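You operate a simulated robot arm through the tools that you are given. There is no shell and no other tool. Be economical: measure what you need, move in short steps, check, and stop when the job is done.

Carry out the task below with a simulated robot arm. There is one attempt and no reset: what you move stays moved.

JOB
Stack the red cube that says "C3" from the counter of the tall cabinet on top of the red cube labelled "507". Then close the wooden table drawer. Then put the red tub on the glass plate on the top of the measuring bench. Then fetch the green cartridge and set it in the white tub. Then fetch the purple cube labelled "256" from the top of the packing bench and set it on the top of the wooden table. Then open the glass sash, put the purple tub on the top of the packing bench away on the top left shelf of the tall cabinet and shut the sash again. The order counts.

The check looks at the end state, three seconds after you hand in, the way a careful person would. Anything else that was tipped, shoved, dropped, spilled or broken makes it a failure.

ROBOT AND FRAMES
A 7-joint arm with a two-finger parallel gripper on a trunk, on a base that drives. Base frame: it is fixed to the floor where the robot stands at the start and does not move with it; the origin is under the middle of the robot, x ahead of it, y to its left, z up; the surface under the hand at the start is at about z = 90. Readings come in cm, rad, newtons and seconds.
With the tool pointing down near the work surface it reaches from about 34 to 74 cm from the robot's upright axis, wherever it stands. Its first joint turns from -2.496 to 2.496 rad. Places, roughly: glass plate [-175, -400, 100]; glass sash [30, -40, 170]; green cartridge (3x3x8 cm) [-130, -480, 140]; purple cube [-125, -500, 100]; purple tub (15x12x8 cm) [-170, -500, 90]; red cube [50, -25, 100]; red tub (12x9x5 cm) [-150, -410, 90]; top left shelf of the tall cabinet (24x32 cm) [46, -56, 152]; top of the wooden table [10, -190, 90]; white tub (16x12x8 cm) [-150, -100, 130]; wooden table drawer [-20, -210, 80]. Payload 3 kg.
The TCP is the grasp point between the finger pads, 3 cm short of the fingertips. In the tool frame z runs along the fingers and y along their closing line. The gripper opens to 9.4 cm. The fingers are 2.8 cm wide and 1 cm thick; the gripper's body (5 by 9.6 cm) begins 5.5 cm behind the TCP.
Orientation is that of the tool frame in the base frame, as a unit quaternion [w, x, y, z]. With the fingers straight down and closing along the base's y, the tool's x points along the base's -x, its y along +y and its z along -z.

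CONTROLS
- The arm moves only by the tool play_rows. Its argument "steps" is a list of rows, each a list of 3 entries, a list of its own where there are three numbers: the shift along the base's x, y, z in units of 30 mm (1.0 is 30 mm), then the turn, a rotation vector about the base's x, y, z in units of 6 degrees (1.0 is 6 degrees), then the opening, from 0 (shut) to 1 (fully open). In form: [[[x, y, z], [wx, wy, wz], gripper], ...]. A call has 1 to 12 rows; each row shifts and turns the commanded pose from where the row before left it. A call with a number of a shift or a turn outside -1 to 1 is refused whole. Rows are played at 5 a second. More than 5 cm and 0.15 rad between two rows, or a gripper value outside its range, and nothing of the call is played. A pose out of reach is approached as far as the arm can. The call stops where the force on the tool passes 40 N (or 10 N more than at its start, if that is more) or the arm is blocked; 0.2 s more then pass. The fingers move at their own pace (about 4.5 cm/s each) and stop on an object; they squeeze with about 29 N. The grip force told is the motor's: it shows also when the fingers shut on nothing. Time passes only in rows, and 0.2 s behind the last, so rows that do not move let the fingers close. It gives the time, the measured TCP pose, the force on the tool (base axes), the opening and the grip force at its end, in the units of the frame above (readings bear some noise), with the torque about the TCP (base axes, N m) and any sound that the robot's microphone picked up.
- Cameras (640 x 400 px; columns grow to the right, rows downward): "scene" is now at [-3.75, 8.83, 176.46]; the picture's right is [-0.81, -0.58, -0.02], its down [-0.27, 0.41, -0.87] and it looks along [0.51, -0.70, -0.49] (base axes); focal length 258 px, centre (320, 200). "wrist" rides on the gripper at [7.6, 1.4, -10.3] in the tool frame; the picture's right is [-0.18, 0.98, 0.00], its down [-0.75, -0.14, -0.64] and it looks along [-0.63, -0.12, 0.77] (tool axes); focal length 243 px, centre (320, 200). There is no depth. A picture from a camera that has moved, and an enlarged one, comes with that camera's place and axes in the base frame and with its lens. The place of the scene camera against the robot may be out by one fixed shift of up to 1.8 cm in any direction.
- grab_frame(camera): a new picture of that camera. It takes no simulated time.
- raise_lower(by): slides the trunk up (or, below 0, down) by that many cm; the arm and the scene camera ride with it, the base frame stays. It gives what a move gives, with no picture.
- drive_base(legs): drives the robot by 1 to 6 legs, each [ahead, left, turn to the left] in cm, cm and rad, along the robot's own axes; the way and the turn of a leg run together, so that a leg with both is an arc; at most 150 cm and 3.142 rad a leg. The arm and the cameras ride along, it lands a little off, and it stops where it bumps. It gives what a move gives.
- head_to(pan, tilt): turns the head with the scene camera to pan (to the left, within 2.496 rad either way) and tilt (down, from -0.506 to 1.204), counted from straight ahead of the robot. It gives what a move gives.
- enlarge(camera, box): a new picture of the part [left, top, right, bottom] of that camera's present view, enlarged. It takes no simulated time.
- job_done(): hands the job in; it is judged then, once.

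Work in short steps. Places have to be worked out from the pictures, the camera data and where the tool is seen: move nearer, look again, correct. Check each grasp and each placing, and mend what went wrong. You have 196 turns and 162 pictures in all, those below and enlarged ones among them. Open the gripper and draw the arm clear of the work before you hand the job in, unless the task says otherwise; then end with one line.

The tools are called after "Request:" by a JSON object that holds its "method" and its "body". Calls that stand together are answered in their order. play_rows: Moves the arm, as the interface text tells. Its arguments: {"type":"object","properties":{"steps":{"type":"array"}},"required":["steps"]} The other tools are called the same way: raise_lower (by) slides the trunk up or down; drive_base (legs) drives the base; head_to (pan, tilt) turns the head that bears the scene camera; grab_frame (camera) takes a picture; enlarge (camera, box) takes an enlarged picture of a part of a camera's view; job_done () hands the job in.

At the start:

```text
clock: 0.0
ee_pos: [39.67, -17.27, 97.76]
tcp_rot: [0.005, 0.044, 0.998, 0.041]
force: [-0.4, 0.0, 0.7]
wrist_torque: [-0.01, -0.01, 0.02]
grip_width: 9.39
grip_force: 0.1
trunk travel left (down, up): [-20.0, 19.0]
robot x, y, heading: [-1.07, 0.04, -0.009]
head pan, tilt: [-0.944, 0.55]
```

scene: 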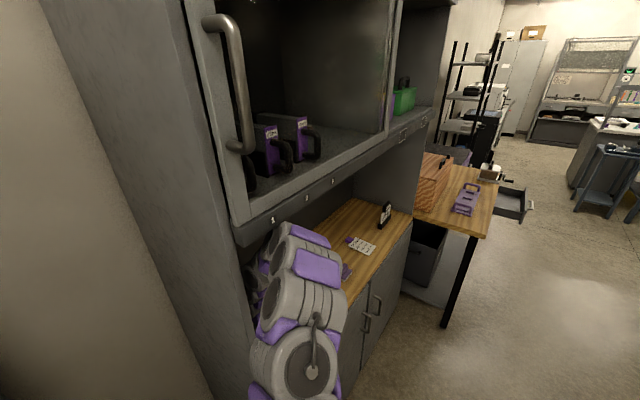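
wrist: 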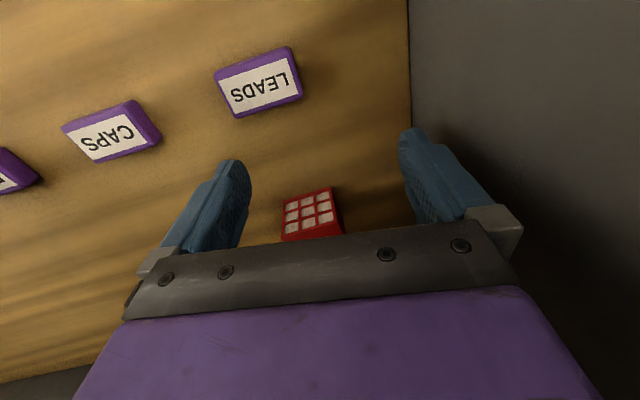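

The wrist view shows a red block with a white grid below the gripper; I look around with the head to find the red cubes.

Request:
{"method": "head_to", "body": {"pan": -0.3, "tilt": 0.8}}

Request:
{"method": "grab_frame", "body": {"camera": "scene"}}

Request:
{"method": "enlarge", "body": {"camera": "wrist", "box": [0, 0, 420, 260]}}

```text
clock: 1.0
ee_pos: [40.95, -18.79, 97.26]
tcp_rot: [-0.01, 0.05, 0.997, 0.053]
force: [0.4, -0.2, -0.4]
wrist_torque: [-0.01, 0.02, 0.0]
grip_width: 9.4
grip_force: 0.0
trunk travel left (down, up): [-20.0, 19.0]
robot x, y, heading: [-0.99, 0.17, -0.004]
head pan, tilt: [-0.3, 0.799]
```

```text
159 pictures are left
camera scene: at [0.3, 13.48, 175.2], right [-0.3, -0.95, 0.01], down [-0.67, 0.2, -0.72], along [0.68, -0.23, -0.7], focal length 258 px, centre (320, 200)
```

scene: 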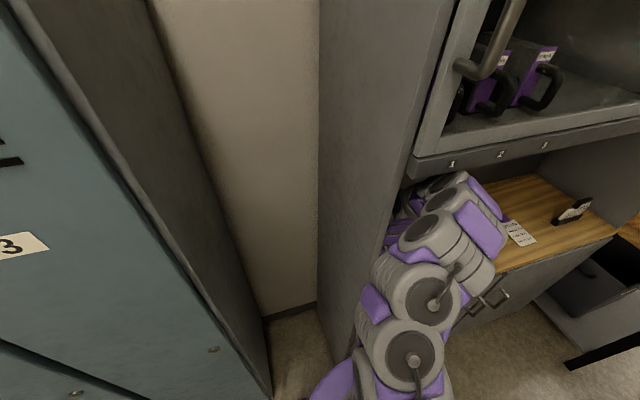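

```text
1.52 times, centred on (210, 130) of wrist
camera zoom: at [33.63, -17.77, 107.93], right [0.28, 0.95, 0.1], down [0.74, -0.28, 0.6], along [0.6, -0.1, -0.79], focal length 370 px, centre (488, 307)
```

zoom: 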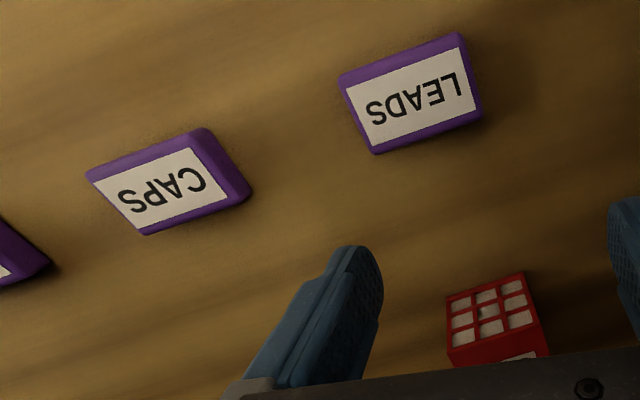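

The counter has purple tags and a red cube near the gripper. I draw the arm back and tilt it to look along the counter with the wrist camera.

Request:
{"method": "play_rows", "body": {"steps": [[[-1, -0.2, 0.3], [0, -1, 0], 1], [[-1, -0.2, 0.3], [0, -1, 0], 1], [[-1, -0.2, 0.3], [0, -1, 0], 1], [[-0.5, 0, 0], [0, -1, 0], 1]]}}

Request:
{"method": "grab_frame", "body": {"camera": "wrist"}}

```text
clock: 2.2
ee_pos: [32.92, -23.36, 99.89]
tcp_rot: [0.173, 0.045, 0.982, 0.056]
force: [1.2, 2.0, -6.6]
wrist_torque: [-0.08, -0.16, -0.14]
grip_width: 9.39
grip_force: 0.1
out of reach, approached as far as the arm can: row 4
trunk travel left (down, up): [-20.0, 19.0]
robot x, y, heading: [-0.84, -1.23, -0.011]
head pan, tilt: [-0.3, 0.799]
stopped in row 4: the arm was blocked; the commanded pose is now the measured one
```

```text
157 pictures are left
camera wrist: at [22.35, -22.21, 107.2], right [0.24, 0.95, 0.18], down [0.47, -0.28, 0.83], along [0.85, -0.11, -0.52], focal length 243 px, centre (320, 200)
```

wrist: 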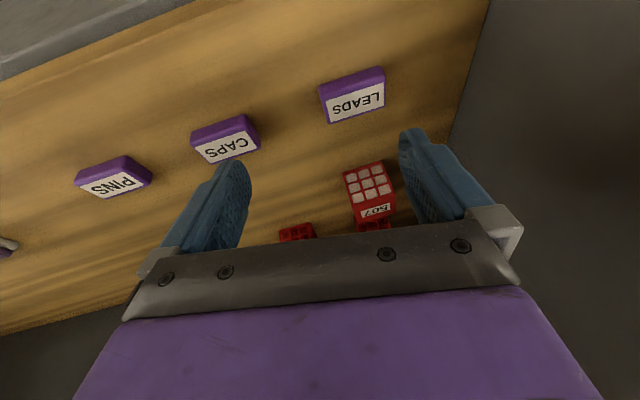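

Cube 507 is visible, with more red behind it. I back the base off to see the whole counter with both cameras.

Request:
{"method": "drive_base", "body": {"legs": [[-25, 0, 0]]}}

Request:
{"method": "head_to", "body": {"pan": -0.5, "tilt": 0.5}}

Request:
{"method": "grab_frame", "body": {"camera": "wrist"}}

Request:
{"method": "grab_frame", "body": {"camera": "scene"}}

```text
clock: 4.0
ee_pos: [8.33, -20.52, 100.47]
tcp_rot: [0.173, 0.038, 0.983, 0.047]
force: [-0.7, -0.4, 0.4]
wrist_torque: [-0.01, -0.03, 0.01]
grip_width: 9.42
grip_force: 0.1
trunk travel left (down, up): [-20.0, 19.0]
robot x, y, heading: [-25.92, -0.48, -0.005]
head pan, tilt: [-0.3, 0.799]
```

```text
clock: 4.8
ee_pos: [8.36, -20.17, 100.34]
tcp_rot: [0.172, 0.035, 0.983, 0.049]
force: [-0.5, -0.4, -0.3]
wrist_torque: [0.03, -0.03, 0.04]
grip_width: 9.39
grip_force: 0.1
trunk travel left (down, up): [-20.0, 19.0]
robot x, y, heading: [-25.68, 0.0, -0.008]
head pan, tilt: [-0.499, 0.499]
```

```text
156 pictures are left
camera wrist: at [-2.22, -19.09, 107.62], right [0.23, 0.96, 0.17], down [0.48, -0.26, 0.84], along [0.85, -0.11, -0.52], focal length 243 px, centre (320, 200)
```

wrist: 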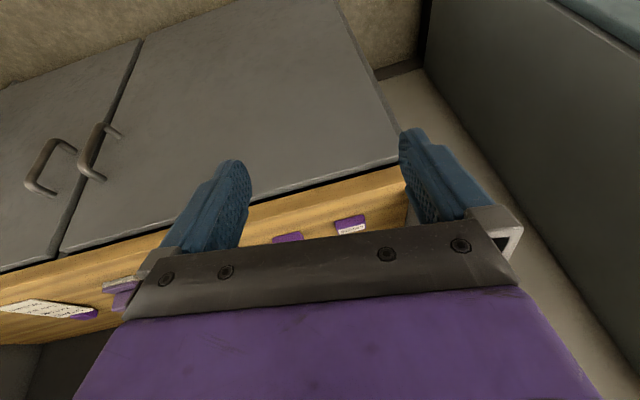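

```text
155 pictures are left
camera scene: at [-19.99, 8.86, 178.35], right [-0.48, -0.87, 0.0], down [-0.42, 0.23, -0.88], along [0.77, -0.43, -0.48], focal length 258 px, centre (320, 200)
```

scene: 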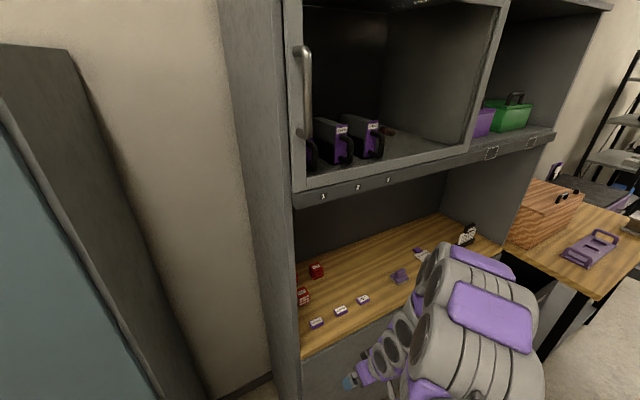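

Good view. I zoom in on the red cubes and the sash.

Request:
{"method": "enlarge", "body": {"camera": "scene", "box": [280, 230, 440, 350]}}

Request:
{"method": "enlarge", "body": {"camera": "scene", "box": [280, 0, 560, 210]}}

```text
3.33 times, centred on (360, 290) of scene
camera zoom: at [-19.99, 8.86, 178.35], right [-0.48, -0.87, 0.0], down [-0.42, 0.23, -0.88], along [0.77, -0.43, -0.48], focal length 860 px, centre (187, -100)
```

zoom: 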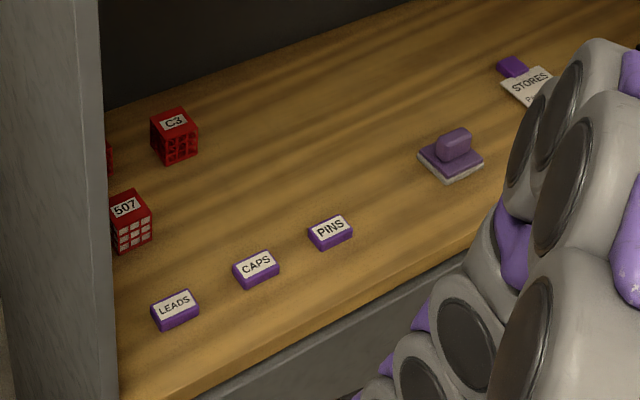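

```text
1.90 times, centred on (420, 105) of scene
camera zoom: at [-19.99, 8.86, 178.35], right [-0.48, -0.87, 0.0], down [-0.42, 0.23, -0.88], along [0.77, -0.43, -0.48], focal length 491 px, centre (130, 381)
```

zoom: 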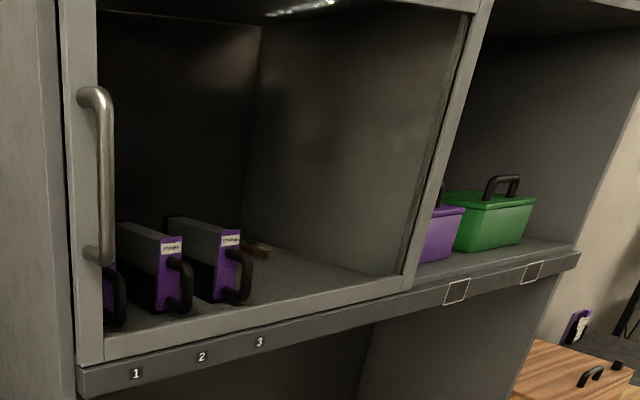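

From the view: 507 is at about (49.6, -21.3), C3 at about (60, -34), another red cube stands behind 507, and the counter's left wall is at y≈-11. I straighten the tool, then drive in nearer C3.

Request:
{"method": "play_rows", "body": {"steps": [[[0, 0, 0.7], [-0.25, 0.85, 0.2], 1], [[0, 0, 0.7], [-0.25, 0.85, 0.2], 1], [[0, 0, 0.7], [-0.25, 0.85, 0.2], 1], [[0, 0, 0], [-0.2, 0.8, 0.1], 1]]}}

Request:
{"method": "drive_base", "body": {"legs": [[0, -28, 0], [27, 0, 0]]}}

Request:
{"method": "grab_frame", "body": {"camera": "wrist"}}

Request:
{"method": "grab_frame", "body": {"camera": "scene"}}

```text
clock: 5.8
ee_pos: [8.58, -20.76, 106.47]
tcp_rot: [-0.002, 0.002, 1.0, 0.0]
force: [0.6, 0.5, 0.3]
wrist_torque: [0.02, 0.03, 0.02]
grip_width: 9.41
grip_force: 0.0
trunk travel left (down, up): [-20.0, 19.0]
robot x, y, heading: [-25.71, -0.33, -0.006]
head pan, tilt: [-0.499, 0.499]
```

```text
clock: 9.1
ee_pos: [28.47, -49.7, 106.17]
tcp_rot: [-0.002, 0.009, 1.0, 0.009]
force: [-0.7, -0.2, 0.2]
wrist_torque: [0.02, 0.01, 0.0]
grip_width: 9.41
grip_force: 0.1
trunk travel left (down, up): [-20.0, 19.0]
robot x, y, heading: [-4.39, -28.92, -0.013]
head pan, tilt: [-0.499, 0.499]
stopped in leg 2: the robot was blocked; the commanded pose is now the measured one
```

```text
152 pictures are left
camera wrist: at [21.03, -48.3, 116.74], right [0.2, 0.98, 0.02], down [0.75, -0.17, 0.64], along [0.63, -0.11, -0.77], focal length 243 px, centre (320, 200)
```

wrist: 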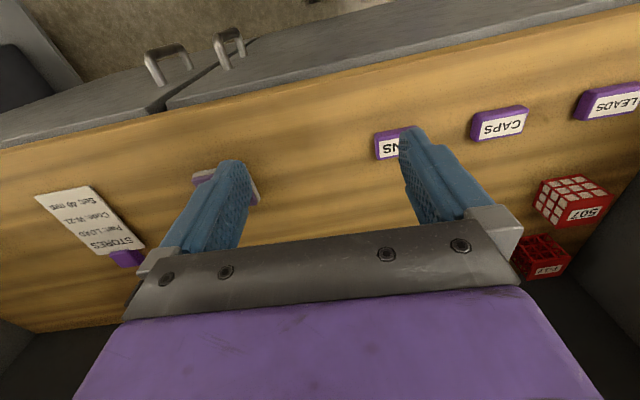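

```text
151 pictures are left
camera scene: at [-0.74, -22.2, 178.5], right [-0.49, -0.87, -0.01], down [-0.41, 0.24, -0.88], along [0.77, -0.42, -0.47], focal length 258 px, centre (320, 200)
```

scene: 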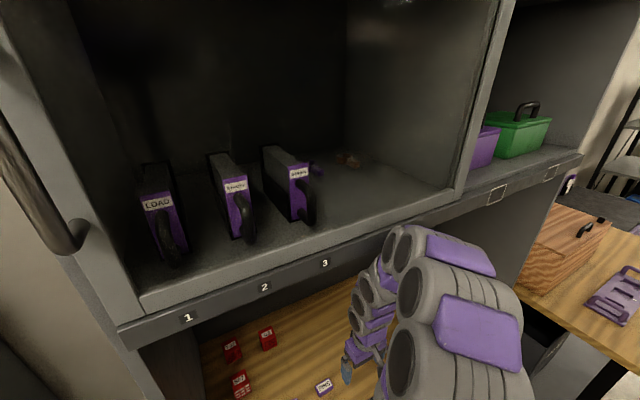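

The base touched something at x≈-4; I back it off 2 cm and look at the cubes in detail.

Request:
{"method": "drive_base", "body": {"legs": [[-1.5, 4, 0]]}}

Request:
{"method": "enlarge", "body": {"camera": "wrist", "box": [480, 60, 640, 300]}}

Request:
{"method": "enlarge", "body": {"camera": "scene", "box": [180, 300, 340, 400]}}

```text
clock: 10.0
ee_pos: [28.26, -46.54, 105.98]
tcp_rot: [-0.006, 0.008, 1.0, 0.011]
force: [-0.7, 0.4, -0.5]
wrist_torque: [0.01, 0.0, -0.02]
grip_width: 9.4
grip_force: 0.1
trunk travel left (down, up): [-20.0, 19.0]
robot x, y, heading: [-5.78, -25.22, -0.009]
head pan, tilt: [-0.499, 0.499]
```

```text
1.67 times, centred on (560, 180) of wrist
camera zoom: at [20.84, -45.29, 116.44], right [0.2, 0.98, 0.02], down [0.76, -0.17, 0.63], along [0.62, -0.11, -0.78], focal length 404 px, centre (-80, 233)
```

zoom: 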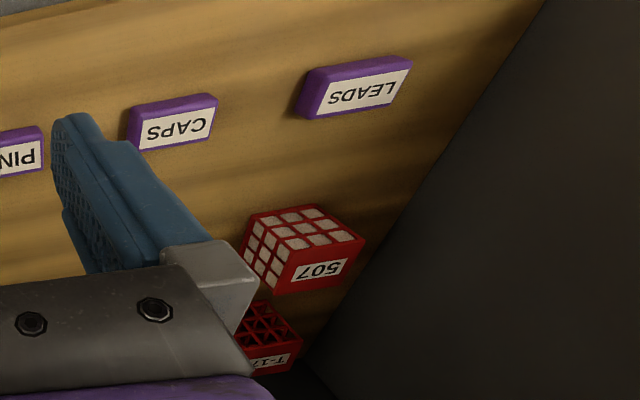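

```text
4.00 times, centred on (260, 350) of scene
camera zoom: at [0.16, -17.01, 178.41], right [-0.49, -0.87, 0.0], down [-0.42, 0.23, -0.88], along [0.77, -0.43, -0.48], focal length 1032 px, centre (560, -400)
```

zoom: 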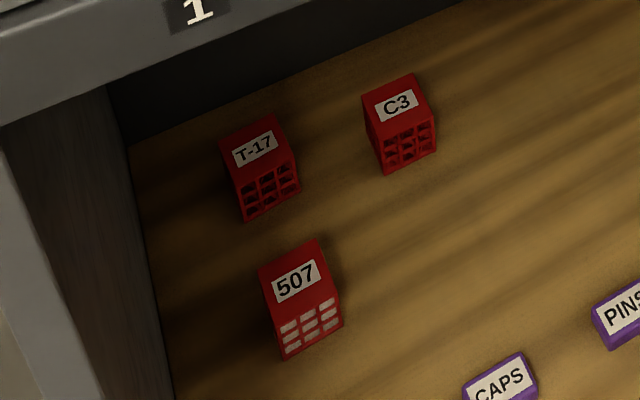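

C3 is at about (59.6, -33.8), 507 at (49.3, -21.4), and T-17 at (61.5, -21.4), all ~5 cm cubes. I bring the tool over C3 at z≈103.

Request:
{"method": "play_rows", "body": {"steps": [[[0.95, 0.38, -0.1], [0, 0, 0], 1], [[0.95, 0.38, -0.1], [0, 0, 0], 1], [[0.95, 0.38, -0.1], [0, 0, 0], 1], [[0.95, 0.38, -0.1], [0, 0, 0], 1], [[0.95, 0.38, -0.1], [0, 0, 0], 1], [[0.95, 0.38, -0.1], [0, 0, 0], 1], [[0.95, 0.38, -0.1], [0, 0, 0], 1], [[0.95, 0.38, -0.1], [0, 0, 0], 1]]}}

Request:
{"method": "grab_frame", "body": {"camera": "wrist"}}

```text
clock: 11.7
ee_pos: [50.49, -58.22, 93.58]
tcp_rot: [-0.144, 0.088, 0.985, 0.041]
force: [-140.0, 83.0, 143.5]
wrist_torque: [-3.9, 4.36, -5.46]
grip_width: 6.42
grip_force: 0.0
trunk travel left (down, up): [-20.0, 19.0]
robot x, y, heading: [-8.09, -35.69, -0.198]
head pan, tilt: [-0.499, 0.499]
stopped in row 8: the arm was blocked; the commanded pose is now the measured one
```

```text
148 pictures are left
camera wrist: at [46.52, -56.88, 105.72], right [0.36, 0.93, 0.0], down [0.86, -0.33, 0.39], along [0.36, -0.14, -0.92], focal length 243 px, centre (320, 200)
```

wrist: 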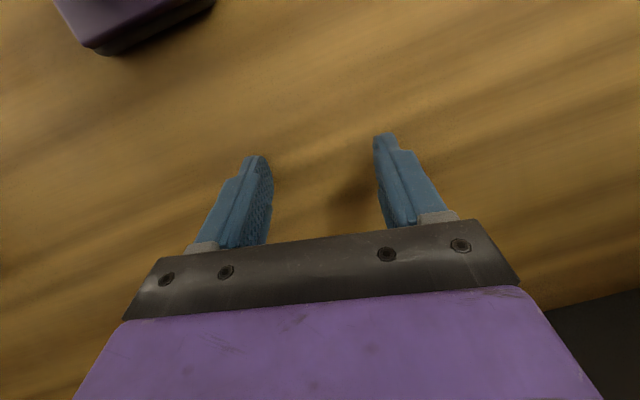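

The arm jammed hard and twisted the base, most likely the forearm hit the cabinet. I look before doing anything.

Request:
{"method": "grab_frame", "body": {"camera": "scene"}}

```text
147 pictures are left
camera scene: at [-1.0, -29.66, 179.09], right [-0.64, -0.77, -0.01], down [-0.37, 0.31, -0.88], along [0.68, -0.56, -0.48], focal length 258 px, centre (320, 200)
```

scene: 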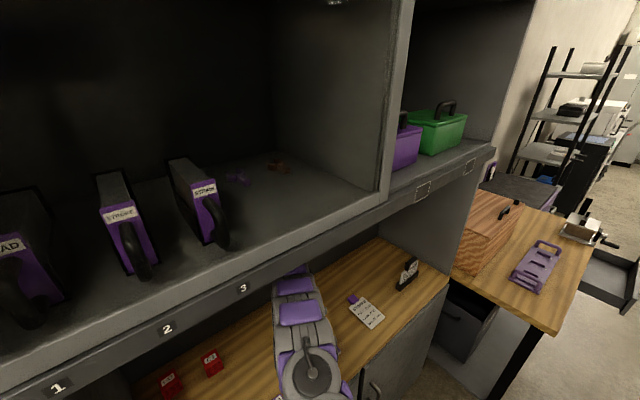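

I ease back out of the jam with small steps pulled back toward the robot and slightly up.

Request:
{"method": "play_rows", "body": {"steps": [[[-0.4, 0.1, 0.3], [0, 0, 0], 0.8]]}}

```text
clock: 12.1
ee_pos: [50.25, -55.5, 97.81]
tcp_rot: [-0.048, 0.091, 0.995, -0.002]
force: [-1.0, 0.7, 0.6]
wrist_torque: [-0.05, -0.04, 0.02]
grip_width: 7.52
grip_force: 0.0
trunk travel left (down, up): [-20.0, 19.0]
robot x, y, heading: [-7.47, -33.34, -0.192]
head pan, tilt: [-0.499, 0.499]
```

Free now. I look down at the arm to see how its links lie with respect to the shelf edge.

Request:
{"method": "head_to", "body": {"pan": -0.2, "tilt": 0.85}}

Request:
{"method": "grab_frame", "body": {"camera": "scene"}}

Request:
{"method": "grab_frame", "body": {"camera": "wrist"}}

```text
clock: 12.9
ee_pos: [49.85, -56.13, 97.72]
tcp_rot: [-0.051, 0.092, 0.994, 0.0]
force: [0.6, 0.4, 0.7]
wrist_torque: [-0.03, 0.03, 0.02]
grip_width: 7.52
grip_force: 0.1
trunk travel left (down, up): [-20.0, 19.0]
robot x, y, heading: [-7.66, -33.9, -0.195]
head pan, tilt: [-0.201, 0.85]
```

```text
146 pictures are left
camera scene: at [0.45, -22.63, 175.28], right [-0.38, -0.92, 0.01], down [-0.7, 0.28, -0.66], along [0.61, -0.26, -0.75], focal length 258 px, centre (320, 200)
```

scene: 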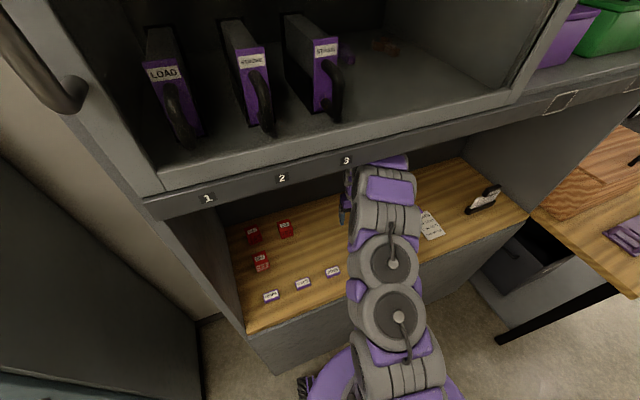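

```text
145 pictures are left
camera wrist: at [43.81, -53.51, 108.85], right [0.36, 0.93, -0.03], down [0.78, -0.28, 0.56], along [0.52, -0.23, -0.82], focal length 243 px, centre (320, 200)
```

wrist: 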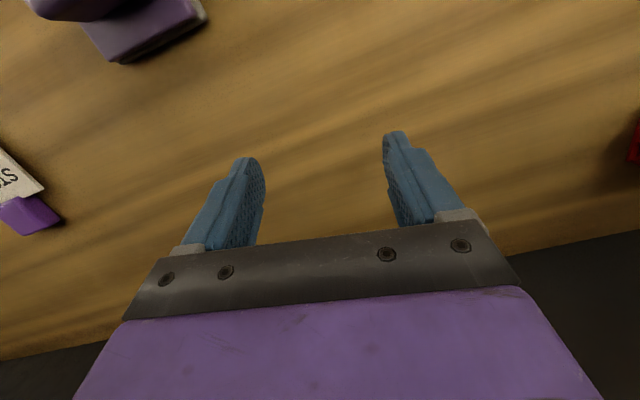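

Nothing seems disturbed. The forearm passes just beneath the shelf lip, so I'll back out, lower the trunk so the arm goes in flatter, and re-enter.

Request:
{"method": "drive_base", "body": {"legs": [[0, 5, 0], [-30, 0, 0.19], [0, 6, 0]]}}

Request:
{"method": "grab_frame", "body": {"camera": "scene"}}

```text
clock: 16.1
ee_pos: [23.87, -33.89, 97.44]
tcp_rot: [-0.05, 0.002, 0.999, 0.004]
force: [-0.3, -0.6, 0.3]
wrist_torque: [0.05, -0.02, -0.04]
grip_width: 7.49
grip_force: 0.0
trunk travel left (down, up): [-20.0, 19.0]
robot x, y, heading: [-36.74, -20.7, -0.003]
head pan, tilt: [-0.201, 0.85]
```

```text
144 pictures are left
camera scene: at [-31.29, -9.29, 175.36], right [-0.2, -0.98, 0.0], down [-0.74, 0.15, -0.66], along [0.64, -0.14, -0.75], focal length 258 px, centre (320, 200)
```

scene: 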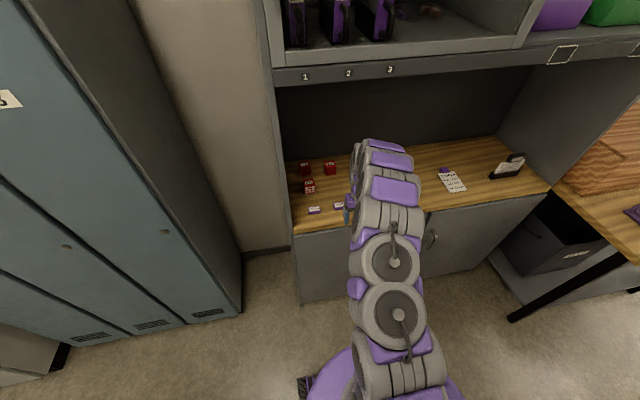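

I raise the tool 12 cm while clear of the cabinet, straighten its tilt, then lower the trunk 14 cm.

Request:
{"method": "play_rows", "body": {"steps": [[[0, 0, 1], [0, -0.25, 0], 1], [[0, 0, 1], [0, -0.25, 0], 1], [[0, 0, 1], [0, -0.25, 0], 1], [[0, 0, 1], [0, -0.2, 0], 1], [[0, 0, 0.9], [0, 0, 0], 1]]}}

Request:
{"method": "raise_lower", "body": {"by": -14}}

Request:
{"method": "grab_frame", "body": {"camera": "scene"}}

```text
clock: 17.2
ee_pos: [23.39, -34.14, 112.39]
tcp_rot: [0.001, 0.001, 1.0, 0.007]
force: [-1.1, 0.3, -0.8]
wrist_torque: [-0.03, 0.0, 0.0]
grip_width: 9.42
grip_force: 0.0
trunk travel left (down, up): [-20.0, 19.0]
robot x, y, heading: [-37.12, -21.1, -0.006]
head pan, tilt: [-0.201, 0.85]
```

```text
clock: 18.9
ee_pos: [23.41, -33.65, 98.41]
tcp_rot: [0.0, 0.002, 1.0, 0.005]
force: [1.2, 0.9, 1.1]
wrist_torque: [-0.05, 0.02, 0.03]
grip_width: 9.37
grip_force: 0.1
trunk travel left (down, up): [-6.0, 33.0]
robot x, y, heading: [-36.94, -20.48, -0.004]
head pan, tilt: [-0.201, 0.85]
```

```text
143 pictures are left
camera scene: at [-31.41, -9.96, 161.43], right [-0.2, -0.98, 0.0], down [-0.74, 0.15, -0.66], along [0.64, -0.13, -0.75], focal length 258 px, centre (320, 200)
```

scene: 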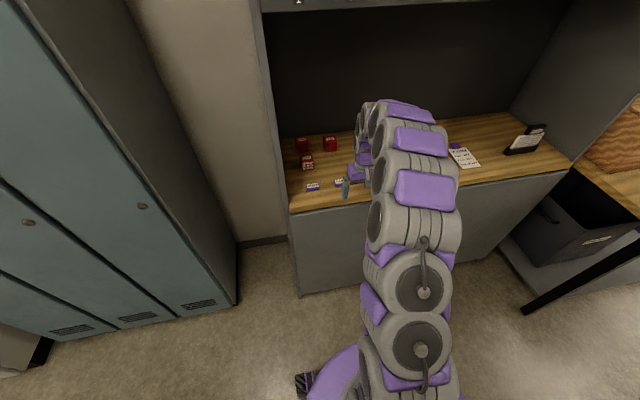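

With lower trunk, the tool sits 60 cm ahead of the base. I raise it 2 cm and drive forward so the base does most of the travel.

Request:
{"method": "play_rows", "body": {"steps": [[[0, 0, 0.7], [0, 0, 0], 1]]}}

Request:
{"method": "drive_base", "body": {"legs": [[14, 0, 0], [12, 0, 0]]}}

Request:
{"method": "grab_frame", "body": {"camera": "scene"}}

Request:
{"method": "grab_frame", "body": {"camera": "wrist"}}

```text
clock: 19.3
ee_pos: [23.6, -34.49, 100.52]
tcp_rot: [0.002, 0.001, 1.0, 0.008]
force: [0.7, 0.3, -0.3]
wrist_torque: [0.03, -0.02, -0.01]
grip_width: 9.38
grip_force: 0.0
trunk travel left (down, up): [-6.0, 33.0]
robot x, y, heading: [-37.08, -20.75, -0.002]
head pan, tilt: [-0.201, 0.85]
```

```text
clock: 21.5
ee_pos: [49.61, -33.83, 100.26]
tcp_rot: [0.0, 0.002, 1.0, 0.005]
force: [0.0, -0.1, 0.4]
wrist_torque: [0.02, 0.01, 0.01]
grip_width: 9.38
grip_force: 0.0
trunk travel left (down, up): [-6.0, 33.0]
robot x, y, heading: [-11.18, -20.72, -0.005]
head pan, tilt: [-0.201, 0.85]
```

```text
142 pictures are left
camera scene: at [-5.32, -9.36, 161.36], right [-0.2, -0.98, 0.0], down [-0.74, 0.15, -0.66], along [0.64, -0.14, -0.75], focal length 258 px, centre (320, 200)
```

scene: 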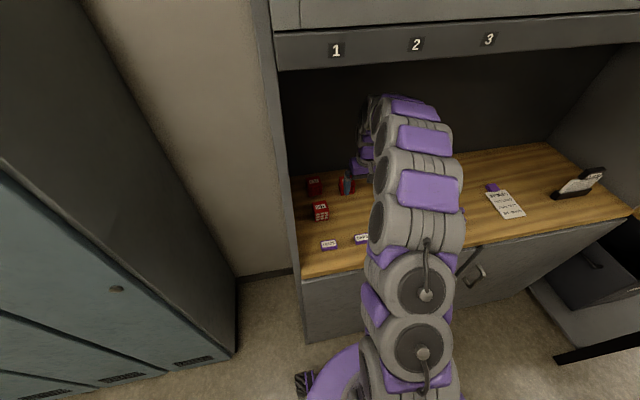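

```text
141 pictures are left
camera wrist: at [41.99, -32.61, 110.77], right [0.19, 0.98, 0.01], down [0.75, -0.15, 0.64], along [0.63, -0.11, -0.77], focal length 243 px, centre (320, 200)
```

wrist: 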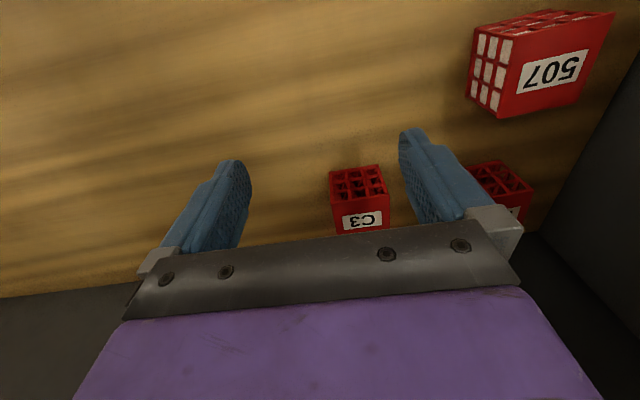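

C3 lies about 8.5 cm ahead and 2 cm left of the tool. I drive 6 cm on, shift left, and recheck.

Request:
{"method": "drive_base", "body": {"legs": [[6, 0, 0]]}}

Request:
{"method": "play_rows", "body": {"steps": [[[0.4, 0.35, 0], [0, 0, -0.3], 1], [[0.4, 0.3, 0], [0, 0, -0.3], 1]]}}

Request:
{"method": "grab_frame", "body": {"camera": "wrist"}}

```text
clock: 22.4
ee_pos: [55.41, -34.1, 100.33]
tcp_rot: [0.001, 0.001, 1.0, 0.006]
force: [0.1, 0.0, -0.4]
wrist_torque: [-0.01, 0.0, 0.0]
grip_width: 9.39
grip_force: 0.2
trunk travel left (down, up): [-6.0, 33.0]
robot x, y, heading: [-4.92, -21.01, -0.003]
head pan, tilt: [-0.201, 0.85]
```

```text
clock: 23.1
ee_pos: [57.44, -32.03, 100.54]
tcp_rot: [0.002, 0.033, 0.999, 0.006]
force: [-0.5, -0.1, 0.2]
wrist_torque: [0.02, -0.04, 0.01]
grip_width: 9.4
grip_force: 0.1
trunk travel left (down, up): [-6.0, 33.0]
robot x, y, heading: [-5.06, -20.85, -0.004]
head pan, tilt: [-0.201, 0.85]
```

```text
140 pictures are left
camera wrist: at [50.03, -30.34, 110.96], right [0.25, 0.97, 0.01], down [0.74, -0.2, 0.64], along [0.63, -0.15, -0.77], focal length 243 px, centre (320, 200)
```

wrist: 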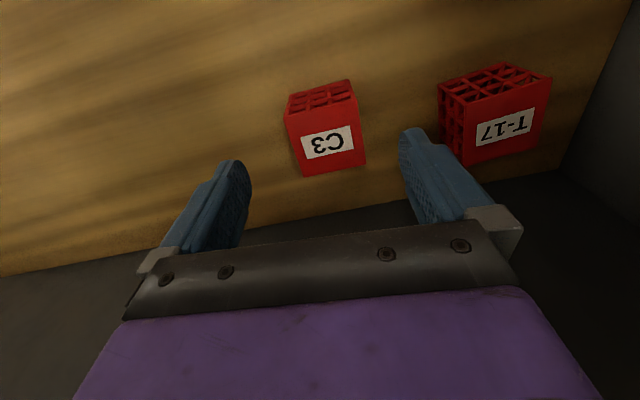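

C3's centre is ~0.5 cm off the tool; small correction, then descend to TCP z≈94.5.

Request:
{"method": "play_rows", "body": {"steps": [[[0.12, 0.15, -0.4], [0, 0, 0.7], 1], [[0, 0, -0.6], [0, 0, 0], 1], [[0, 0, -0.5], [0, 0, 0], 1], [[0, 0, -0.5], [0, 0, 0], 1]]}}

Request:
{"method": "grab_frame", "body": {"camera": "wrist"}}

```text
clock: 24.1
ee_pos: [57.87, -31.71, 94.63]
tcp_rot: [0.002, -0.004, 1.0, 0.007]
force: [0.4, -0.3, 0.3]
wrist_torque: [-0.03, -0.01, -0.01]
grip_width: 9.39
grip_force: 0.0
trunk travel left (down, up): [-6.0, 33.0]
robot x, y, heading: [-5.29, -20.81, -0.006]
head pan, tilt: [-0.201, 0.85]
```

```text
139 pictures are left
camera wrist: at [50.31, -30.62, 104.94], right [0.18, 0.98, 0.01], down [0.75, -0.14, 0.64], along [0.64, -0.1, -0.76], focal length 243 px, centre (320, 200)
```

wrist: 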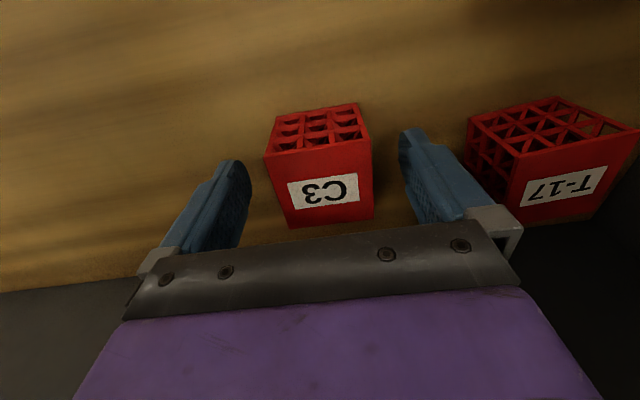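

Fingers straddle C3. I close and lift it a little.

Request:
{"method": "play_rows", "body": {"steps": [[[0, 0, 0], [0, 0, 0], 0.3], [[0, 0, 0], [0, 0, 0], 0.3], [[0, 0, 0], [0, 0, 0], 0.3], [[0, 0, 0], [0, 0, 0], 0.3], [[0, 0, 0.5], [0, 0, 0], 0.3], [[0, 0, 1], [0, 0, 0], 0.3], [[0, 0, 1], [0, 0, 0], 0.3]]}}

Request:
{"method": "grab_frame", "body": {"camera": "wrist"}}

```text
clock: 25.6
ee_pos: [58.13, -31.87, 102.3]
tcp_rot: [0.002, -0.003, 1.0, 0.006]
force: [0.7, -0.3, 1.0]
wrist_torque: [0.0, -0.01, 0.02]
grip_width: 5.32
grip_force: 29.0
trunk travel left (down, up): [-6.0, 33.0]
robot x, y, heading: [-5.22, -20.8, -0.004]
head pan, tilt: [-0.201, 0.85]
```

```text
138 pictures are left
camera wrist: at [50.47, -30.62, 112.62], right [0.18, 0.98, 0.01], down [0.75, -0.14, 0.64], along [0.64, -0.1, -0.76], focal length 243 px, centre (320, 200)
```

wrist: 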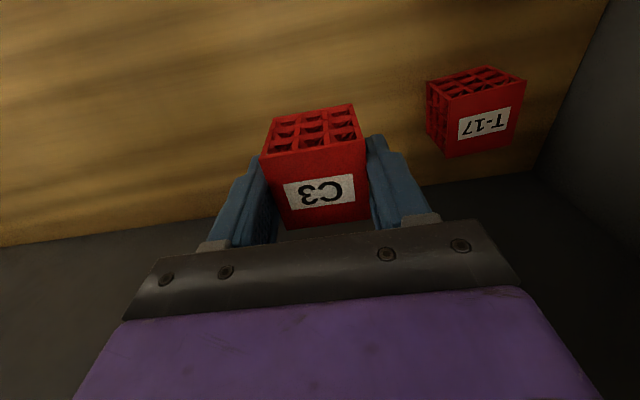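

C3 is held (5.3 cm wide). I carry it back 10 cm then partway left, and look for 507.

Request:
{"method": "play_rows", "body": {"steps": [[[-0.9, 0, 0.2], [0, 0, 0], 0.3], [[-0.9, 0, 0], [0, 0, 0], 0.3], [[-0.9, 0, 0], [0, 0, 0], 0.3], [[-0.7, 0.5, 0], [0, 0, 0], 0.3], [[0, 0.8, 0], [0, 0, 0], 0.3], [[0, 0.7, 0], [0, 0, 0], 0.3]]}}

Request:
{"method": "grab_frame", "body": {"camera": "wrist"}}

```text
clock: 27.1
ee_pos: [47.85, -25.69, 102.64]
tcp_rot: [0.003, -0.003, 1.0, 0.006]
force: [-0.6, 0.9, -0.7]
wrist_torque: [0.0, -0.04, 0.01]
grip_width: 5.35
grip_force: 29.3
trunk travel left (down, up): [-6.0, 33.0]
robot x, y, heading: [-5.37, -20.72, -0.007]
head pan, tilt: [-0.201, 0.85]
```

```text
137 pictures are left
camera wrist: at [40.22, -24.59, 113.02], right [0.18, 0.98, 0.01], down [0.75, -0.14, 0.64], along [0.64, -0.11, -0.76], focal length 243 px, centre (320, 200)
```

wrist: 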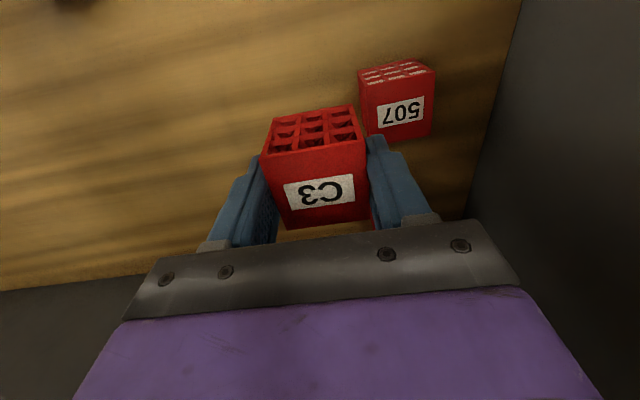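

507's top centre is at about (47.7, -20.0), the held cube at (47.5, -25.8). I shift +5.8 in y and lower to just above contact.

Request:
{"method": "play_rows", "body": {"steps": [[[0.06, 1, 0], [0, 0, 0], 0.3], [[0, 0.94, 0], [0, 0, 0], 0.3], [[0, 0, -0.3], [0, 0, 0], 0.3], [[0, 0, -0.3], [0, 0, 0], 0.3]]}}

Request:
{"method": "grab_frame", "body": {"camera": "wrist"}}

Request:
{"method": "enlarge", "body": {"camera": "scene", "box": [270, 140, 400, 240]}}

```text
clock: 28.1
ee_pos: [47.93, -19.99, 100.86]
tcp_rot: [0.003, -0.003, 1.0, 0.006]
force: [-0.3, -0.1, -0.9]
wrist_torque: [0.03, 0.01, 0.03]
grip_width: 5.37
grip_force: 29.1
trunk travel left (down, up): [-6.0, 33.0]
robot x, y, heading: [-4.92, -20.74, -0.005]
head pan, tilt: [-0.201, 0.85]
```

```text
136 pictures are left
camera wrist: at [40.37, -18.85, 111.2], right [0.18, 0.98, 0.01], down [0.75, -0.14, 0.64], along [0.64, -0.1, -0.76], focal length 243 px, centre (320, 200)
```

wrist: 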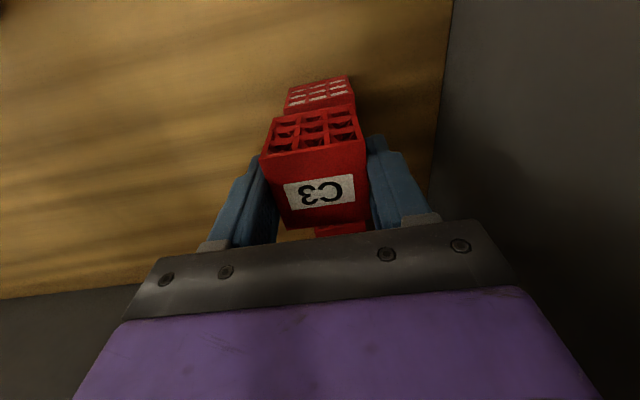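

```text
4.00 times, centred on (335, 190) of scene
camera zoom: at [0.52, -9.84, 161.4], right [-0.2, -0.98, 0.0], down [-0.74, 0.15, -0.66], along [0.64, -0.13, -0.75], focal length 1032 px, centre (260, 240)
```

zoom: 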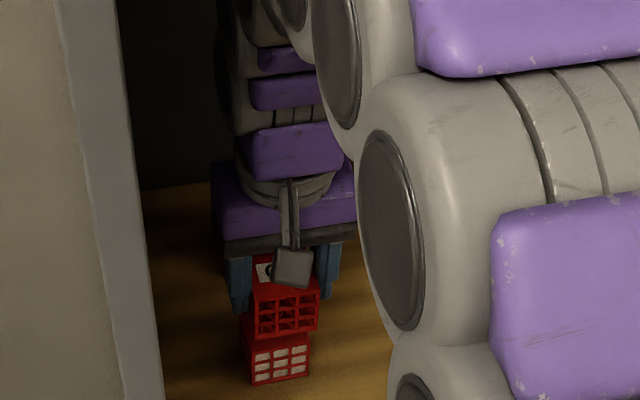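

Alignment is close; 507 is ~0.3 cm further left. I correct and lower in small steps to contact.

Request:
{"method": "play_rows", "body": {"steps": [[[0, 0.1, 0], [0, 0, 0], 0.3], [[0, 0, -0.15], [0, 0, 0], 0.3], [[0, 0, -0.12], [0, 0, 0], 0.3]]}}

Request:
{"method": "enlarge", "body": {"camera": "scene", "box": [300, 180, 380, 240]}}

```text
clock: 28.9
ee_pos: [47.85, -19.65, 100.13]
tcp_rot: [0.003, -0.003, 1.0, 0.006]
force: [-0.5, 0.0, -0.6]
wrist_torque: [-0.01, 0.01, -0.01]
grip_width: 5.32
grip_force: 29.1
trunk travel left (down, up): [-6.0, 33.0]
robot x, y, heading: [-4.87, -20.66, -0.003]
head pan, tilt: [-0.201, 0.85]
```

```text
6.67 times, centred on (340, 210) of scene
camera zoom: at [0.5, -9.8, 161.4], right [-0.2, -0.98, 0.0], down [-0.74, 0.15, -0.66], along [0.64, -0.13, -0.75], focal length 1720 px, centre (187, 133)
```

zoom: 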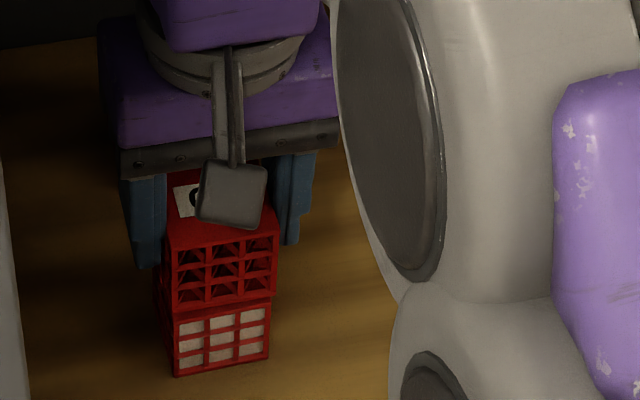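

Nearly in contact and well aligned. I lower by millimetres until force shows.

Request:
{"method": "play_rows", "body": {"steps": [[[0, 0.05, -0.08], [0, 0, 0], 0.3], [[0, 0, 0], [0, 0, 0], 0.3]]}}

```text
clock: 29.4
ee_pos: [47.87, -19.42, 99.88]
tcp_rot: [0.003, -0.004, 1.0, 0.007]
force: [0.0, 0.4, 0.2]
wrist_torque: [-0.02, 0.0, 0.03]
grip_width: 5.35
grip_force: 29.3
trunk travel left (down, up): [-6.0, 33.0]
robot x, y, heading: [-5.03, -20.68, -0.0]
head pan, tilt: [-0.201, 0.85]
```

Request:
{"method": "play_rows", "body": {"steps": [[[0, 0, -0.07], [0, 0, 0], 0.3], [[0, 0, 0], [0, 0, 0], 0.3]]}}

Request:
{"method": "enlarge", "body": {"camera": "scene", "box": [300, 180, 380, 240]}}

```text
clock: 30.1
ee_pos: [47.73, -19.41, 99.71]
tcp_rot: [0.003, -0.005, 1.0, 0.006]
force: [-0.4, -0.5, -1.0]
wrist_torque: [0.01, -0.02, -0.03]
grip_width: 5.36
grip_force: 29.0
trunk travel left (down, up): [-6.0, 33.0]
robot x, y, heading: [-5.1, -20.56, -0.008]
head pan, tilt: [-0.201, 0.85]
```

```text
6.67 times, centred on (340, 210) of scene
camera zoom: at [0.49, -9.77, 161.39], right [-0.2, -0.98, 0.0], down [-0.74, 0.15, -0.66], along [0.64, -0.13, -0.75], focal length 1720 px, centre (187, 133)
```

zoom: 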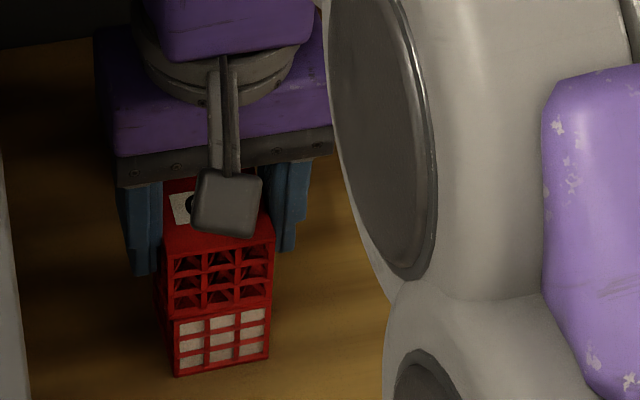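

Request:
{"method": "play_rows", "body": {"steps": [[[0, 0, -0.07], [0, 0, 0], 0.3], [[0, 0, -0.05], [0, 0, 0], 0.3]]}}

```text
clock: 30.6
ee_pos: [47.83, -19.35, 99.4]
tcp_rot: [0.003, -0.003, 1.0, 0.007]
force: [-1.9, -0.9, 13.3]
wrist_torque: [-0.06, 0.2, 0.03]
grip_width: 5.34
grip_force: 29.4
trunk travel left (down, up): [-6.0, 33.0]
robot x, y, heading: [-4.91, -20.78, -0.007]
head pan, tilt: [-0.201, 0.85]
```

Contact (13 N up). I relieve it slightly, open, and rise straight up.

Request:
{"method": "play_rows", "body": {"steps": [[[0, 0, 0.05], [0, 0, 0], 0.3], [[0, 0, 0], [0, 0, 0], 0.75], [[0, 0, 0], [0, 0, 0], 0.75], [[0, 0, 0], [0, 0, 0], 0.75], [[0, 0, 0.4], [0, 0, 0], 0.75], [[0, 0, 0.8], [0, 0, 0], 0.75], [[0, 0, 0.8], [0, 0, 0], 0.75], [[0, 0, 0.8], [0, 0, 0], 0.75]]}}

Request:
{"method": "grab_frame", "body": {"camera": "wrist"}}

Request:
{"method": "enlarge", "body": {"camera": "scene", "box": [270, 140, 430, 260]}}

```text
clock: 32.5
ee_pos: [47.98, -19.43, 106.89]
tcp_rot: [-0.004, -0.004, 1.0, 0.006]
force: [-1.3, -0.3, -0.5]
wrist_torque: [0.0, -0.03, 0.03]
grip_width: 7.07
grip_force: 0.1
trunk travel left (down, up): [-6.0, 33.0]
robot x, y, heading: [-5.11, -20.72, -0.005]
head pan, tilt: [-0.201, 0.85]
```

```text
132 pictures are left
camera wrist: at [40.48, -18.26, 117.38], right [0.18, 0.98, 0.01], down [0.76, -0.14, 0.63], along [0.63, -0.1, -0.77], focal length 243 px, centre (320, 200)
```

wrist: 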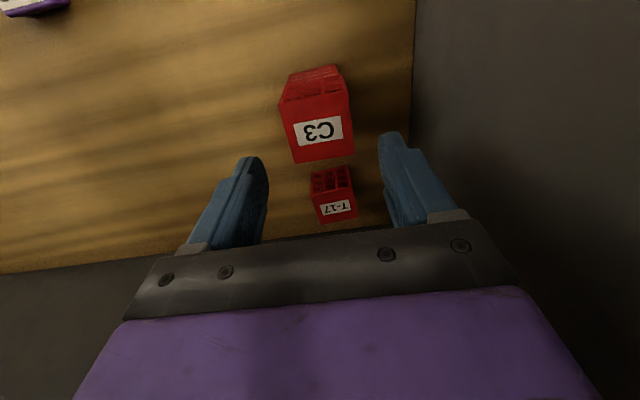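

```text
3.33 times, centred on (350, 200) of scene
camera zoom: at [1.25, -9.77, 160.99], right [-0.2, -0.98, 0.0], down [-0.74, 0.15, -0.65], along [0.64, -0.13, -0.76], focal length 860 px, centre (220, 200)
```

zoom: 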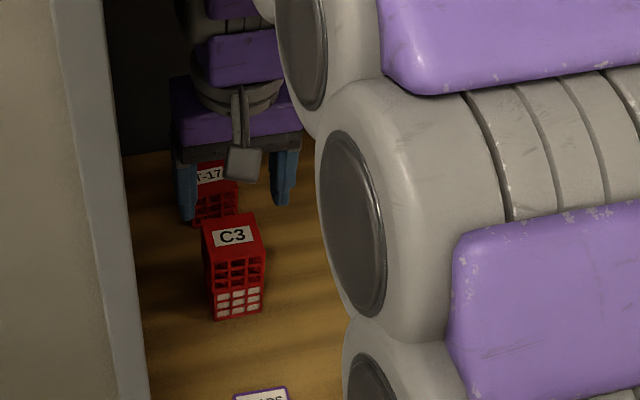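

C3 is stacked neatly on 507. I back out of the cabinet and look to the right for the wooden table.

Request:
{"method": "drive_base", "body": {"legs": [[-30, 0, 0], [-30, 0, 0]]}}

Request:
{"method": "head_to", "body": {"pan": -1.2, "tilt": 0.45}}

Request:
{"method": "grab_frame", "body": {"camera": "scene"}}

```text
clock: 36.1
ee_pos: [-12.48, -18.88, 107.84]
tcp_rot: [0.003, -0.006, 1.0, 0.006]
force: [0.2, 0.0, 0.2]
wrist_torque: [-0.03, -0.01, 0.01]
grip_width: 7.04
grip_force: 0.1
trunk travel left (down, up): [-6.0, 33.0]
robot x, y, heading: [-65.19, -20.74, 0.0]
head pan, tilt: [-0.201, 0.85]
```

```text
clock: 37.4
ee_pos: [-12.48, -19.15, 107.98]
tcp_rot: [0.003, -0.006, 1.0, 0.006]
force: [0.8, -0.5, 0.0]
wrist_torque: [0.0, -0.01, 0.02]
grip_width: 7.06
grip_force: 0.1
trunk travel left (down, up): [-6.0, 33.0]
robot x, y, heading: [-65.3, -20.98, -0.001]
head pan, tilt: [-1.201, 0.45]
```

```text
130 pictures are left
camera scene: at [-64.05, -16.59, 164.85], right [-0.93, -0.36, 0.0], down [-0.16, 0.41, -0.9], along [0.33, -0.84, -0.44], focal length 258 px, centre (320, 200)
```

scene: 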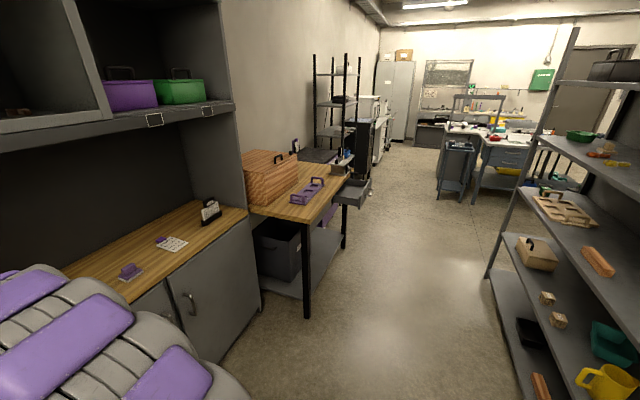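

The drawer sticks out toward -x with its handle at about (-31, -217, 80); shelving front at x≈-137. I move to the lane centre and slide sideways to face the drawer.

Request:
{"method": "drive_base", "body": {"legs": [[-30, 0, 0], [0, -120, 0], [0, -72, 0]]}}

Request:
{"method": "head_to", "body": {"pan": 0, "tilt": 0.75}}

Request:
{"method": "grab_frame", "body": {"camera": "scene"}}

```text
clock: 48.8
ee_pos: [-41.11, -212.62, 107.99]
tcp_rot: [0.003, -0.009, 1.0, 0.006]
force: [0.0, -0.8, 0.3]
wrist_torque: [-0.02, 0.02, -0.01]
grip_width: 7.04
grip_force: 0.0
trunk travel left (down, up): [-6.0, 33.0]
robot x, y, heading: [-94.0, -214.78, 0.009]
head pan, tilt: [-1.201, 0.45]
```

```text
clock: 50.2
ee_pos: [-41.24, -212.59, 108.07]
tcp_rot: [0.005, -0.01, 1.0, 0.006]
force: [-0.5, -0.7, 0.3]
wrist_torque: [0.04, -0.04, -0.02]
grip_width: 7.04
grip_force: 0.1
trunk travel left (down, up): [-6.0, 33.0]
robot x, y, heading: [-93.94, -214.66, 0.009]
head pan, tilt: [0.0, 0.75]
```

```text
129 pictures are left
camera scene: at [-87.9, -201.98, 162.2], right [0.01, -1.0, 0.0], down [-0.68, -0.01, -0.73], along [0.73, 0.0, -0.68], focal length 258 px, centre (320, 200)
```

scene: 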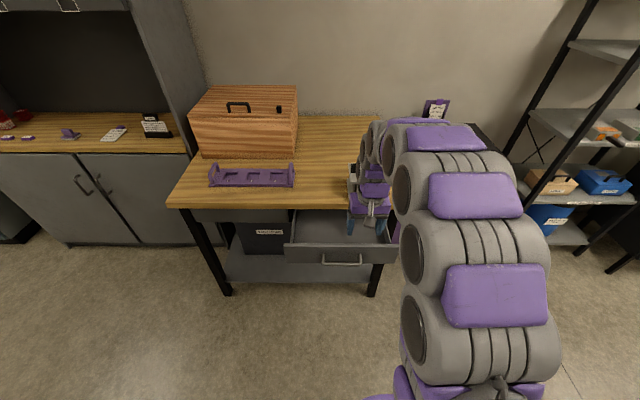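

The drawer front spans y -190…-230, handle around (-32, -210, 80). I close the fingers, tilt them forward ~45° and draw back a little before lowering.

Request:
{"method": "play_rows", "body": {"steps": [[[-0.9, 0, -0.3], [0, -1, 0], 0], [[-0.9, 0, -0.3], [0, -1, 0], 0], [[-0.9, 0.2, -0.3], [0, -1, 0], 0], [[-0.6, 0.2, -0.5], [0, -1, 0], 0], [[0, 0.2, -0.8], [0, -1, 0], 0], [[0, 0.2, -1], [0, -1, 0], 0], [[0, 0, -1], [0, -1, 0], 0]]}}

Request:
{"method": "grab_frame", "body": {"camera": "wrist"}}

Request:
{"method": "grab_frame", "body": {"camera": "scene"}}

```text
clock: 51.8
ee_pos: [-43.0, -208.83, 99.35]
tcp_rot: [0.345, -0.012, 0.939, 0.003]
force: [0.4, 0.3, 0.3]
wrist_torque: [-0.01, -0.04, 0.04]
grip_width: 0.01
grip_force: 29.1
out of reach, approached as far as the arm can: row 5, 6, 7
trunk travel left (down, up): [-6.0, 33.0]
robot x, y, heading: [-93.62, -214.59, 0.005]
head pan, tilt: [0.0, 0.75]
```

```text
128 pictures are left
camera wrist: at [-55.34, -207.78, 102.25], right [0.12, 0.99, 0.11], down [0.16, -0.13, 0.98], along [0.98, -0.1, -0.17], focal length 243 px, centre (320, 200)
```

wrist: 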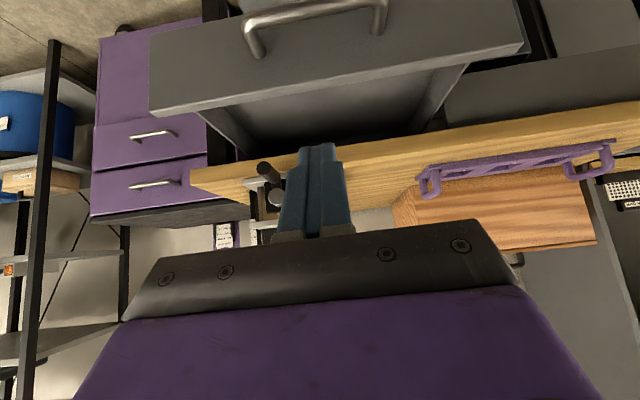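

```text
127 pictures are left
camera scene: at [-88.01, -201.84, 162.19], right [0.01, -1.0, 0.0], down [-0.68, -0.01, -0.73], along [0.73, 0.0, -0.68], focal length 258 px, centre (320, 200)
```

scene: 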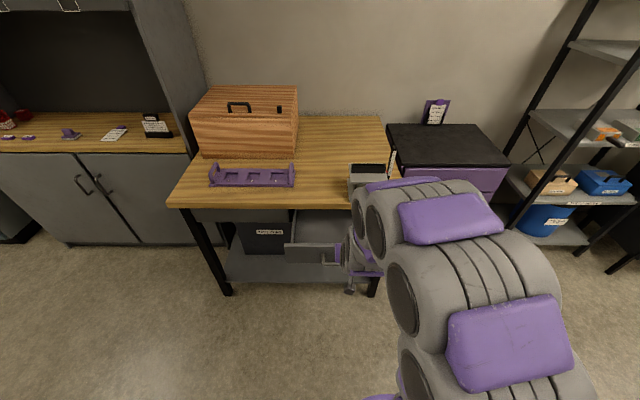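

The handle bar is at about (-36, -208, 81). I reduce the tilt to ~20°, lower the trunk 5 cm and bring the tip down to z≈80 in front of the bar.

Request:
{"method": "raise_lower", "body": {"by": -5}}

Request:
{"method": "play_rows", "body": {"steps": [[[-0.8, 0, 0], [0, 1, 0], 0], [[-0.7, 0, -0.4], [0, 1, 0], 0], [[0, 0, -0.8], [0, 1, 0], 0], [[0, 0, -0.8], [0, 0.3, 0], 0], [[0, 0, -0.8], [0, 0, 0], 0]]}}

Request:
{"method": "grab_frame", "body": {"camera": "wrist"}}

```text
clock: 52.7
ee_pos: [-43.01, -208.8, 94.31]
tcp_rot: [0.345, -0.011, 0.939, 0.002]
force: [0.3, -0.7, 0.4]
wrist_torque: [0.0, 0.01, -0.01]
grip_width: 0.02
grip_force: 29.1
trunk travel left (down, up): [-1.0, 38.0]
robot x, y, heading: [-93.83, -214.36, 0.002]
head pan, tilt: [0.0, 0.75]
```

```text
clock: 53.9
ee_pos: [-47.52, -208.93, 85.65]
tcp_rot: [0.177, -0.011, 0.984, 0.005]
force: [-0.6, 0.3, 0.0]
wrist_torque: [0.04, -0.03, 0.0]
grip_width: 0.0
grip_force: 29.1
trunk travel left (down, up): [-1.0, 38.0]
robot x, y, heading: [-93.42, -214.85, 0.005]
head pan, tilt: [0.0, 0.75]
```

```text
126 pictures are left
camera wrist: at [-58.19, -207.94, 92.81], right [0.15, 0.99, 0.07], down [0.49, -0.13, 0.86], along [0.86, -0.1, -0.5], focal length 243 px, centre (320, 200)
```

wrist: 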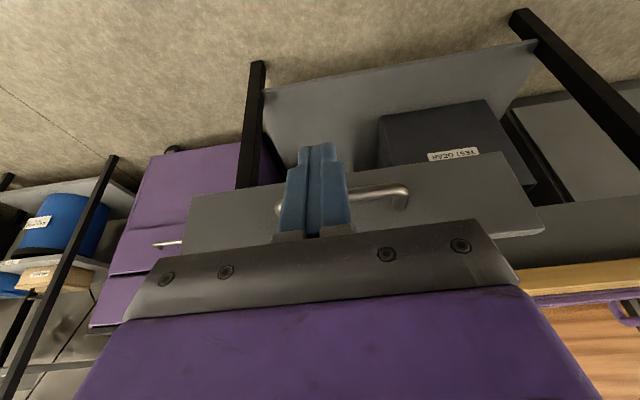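

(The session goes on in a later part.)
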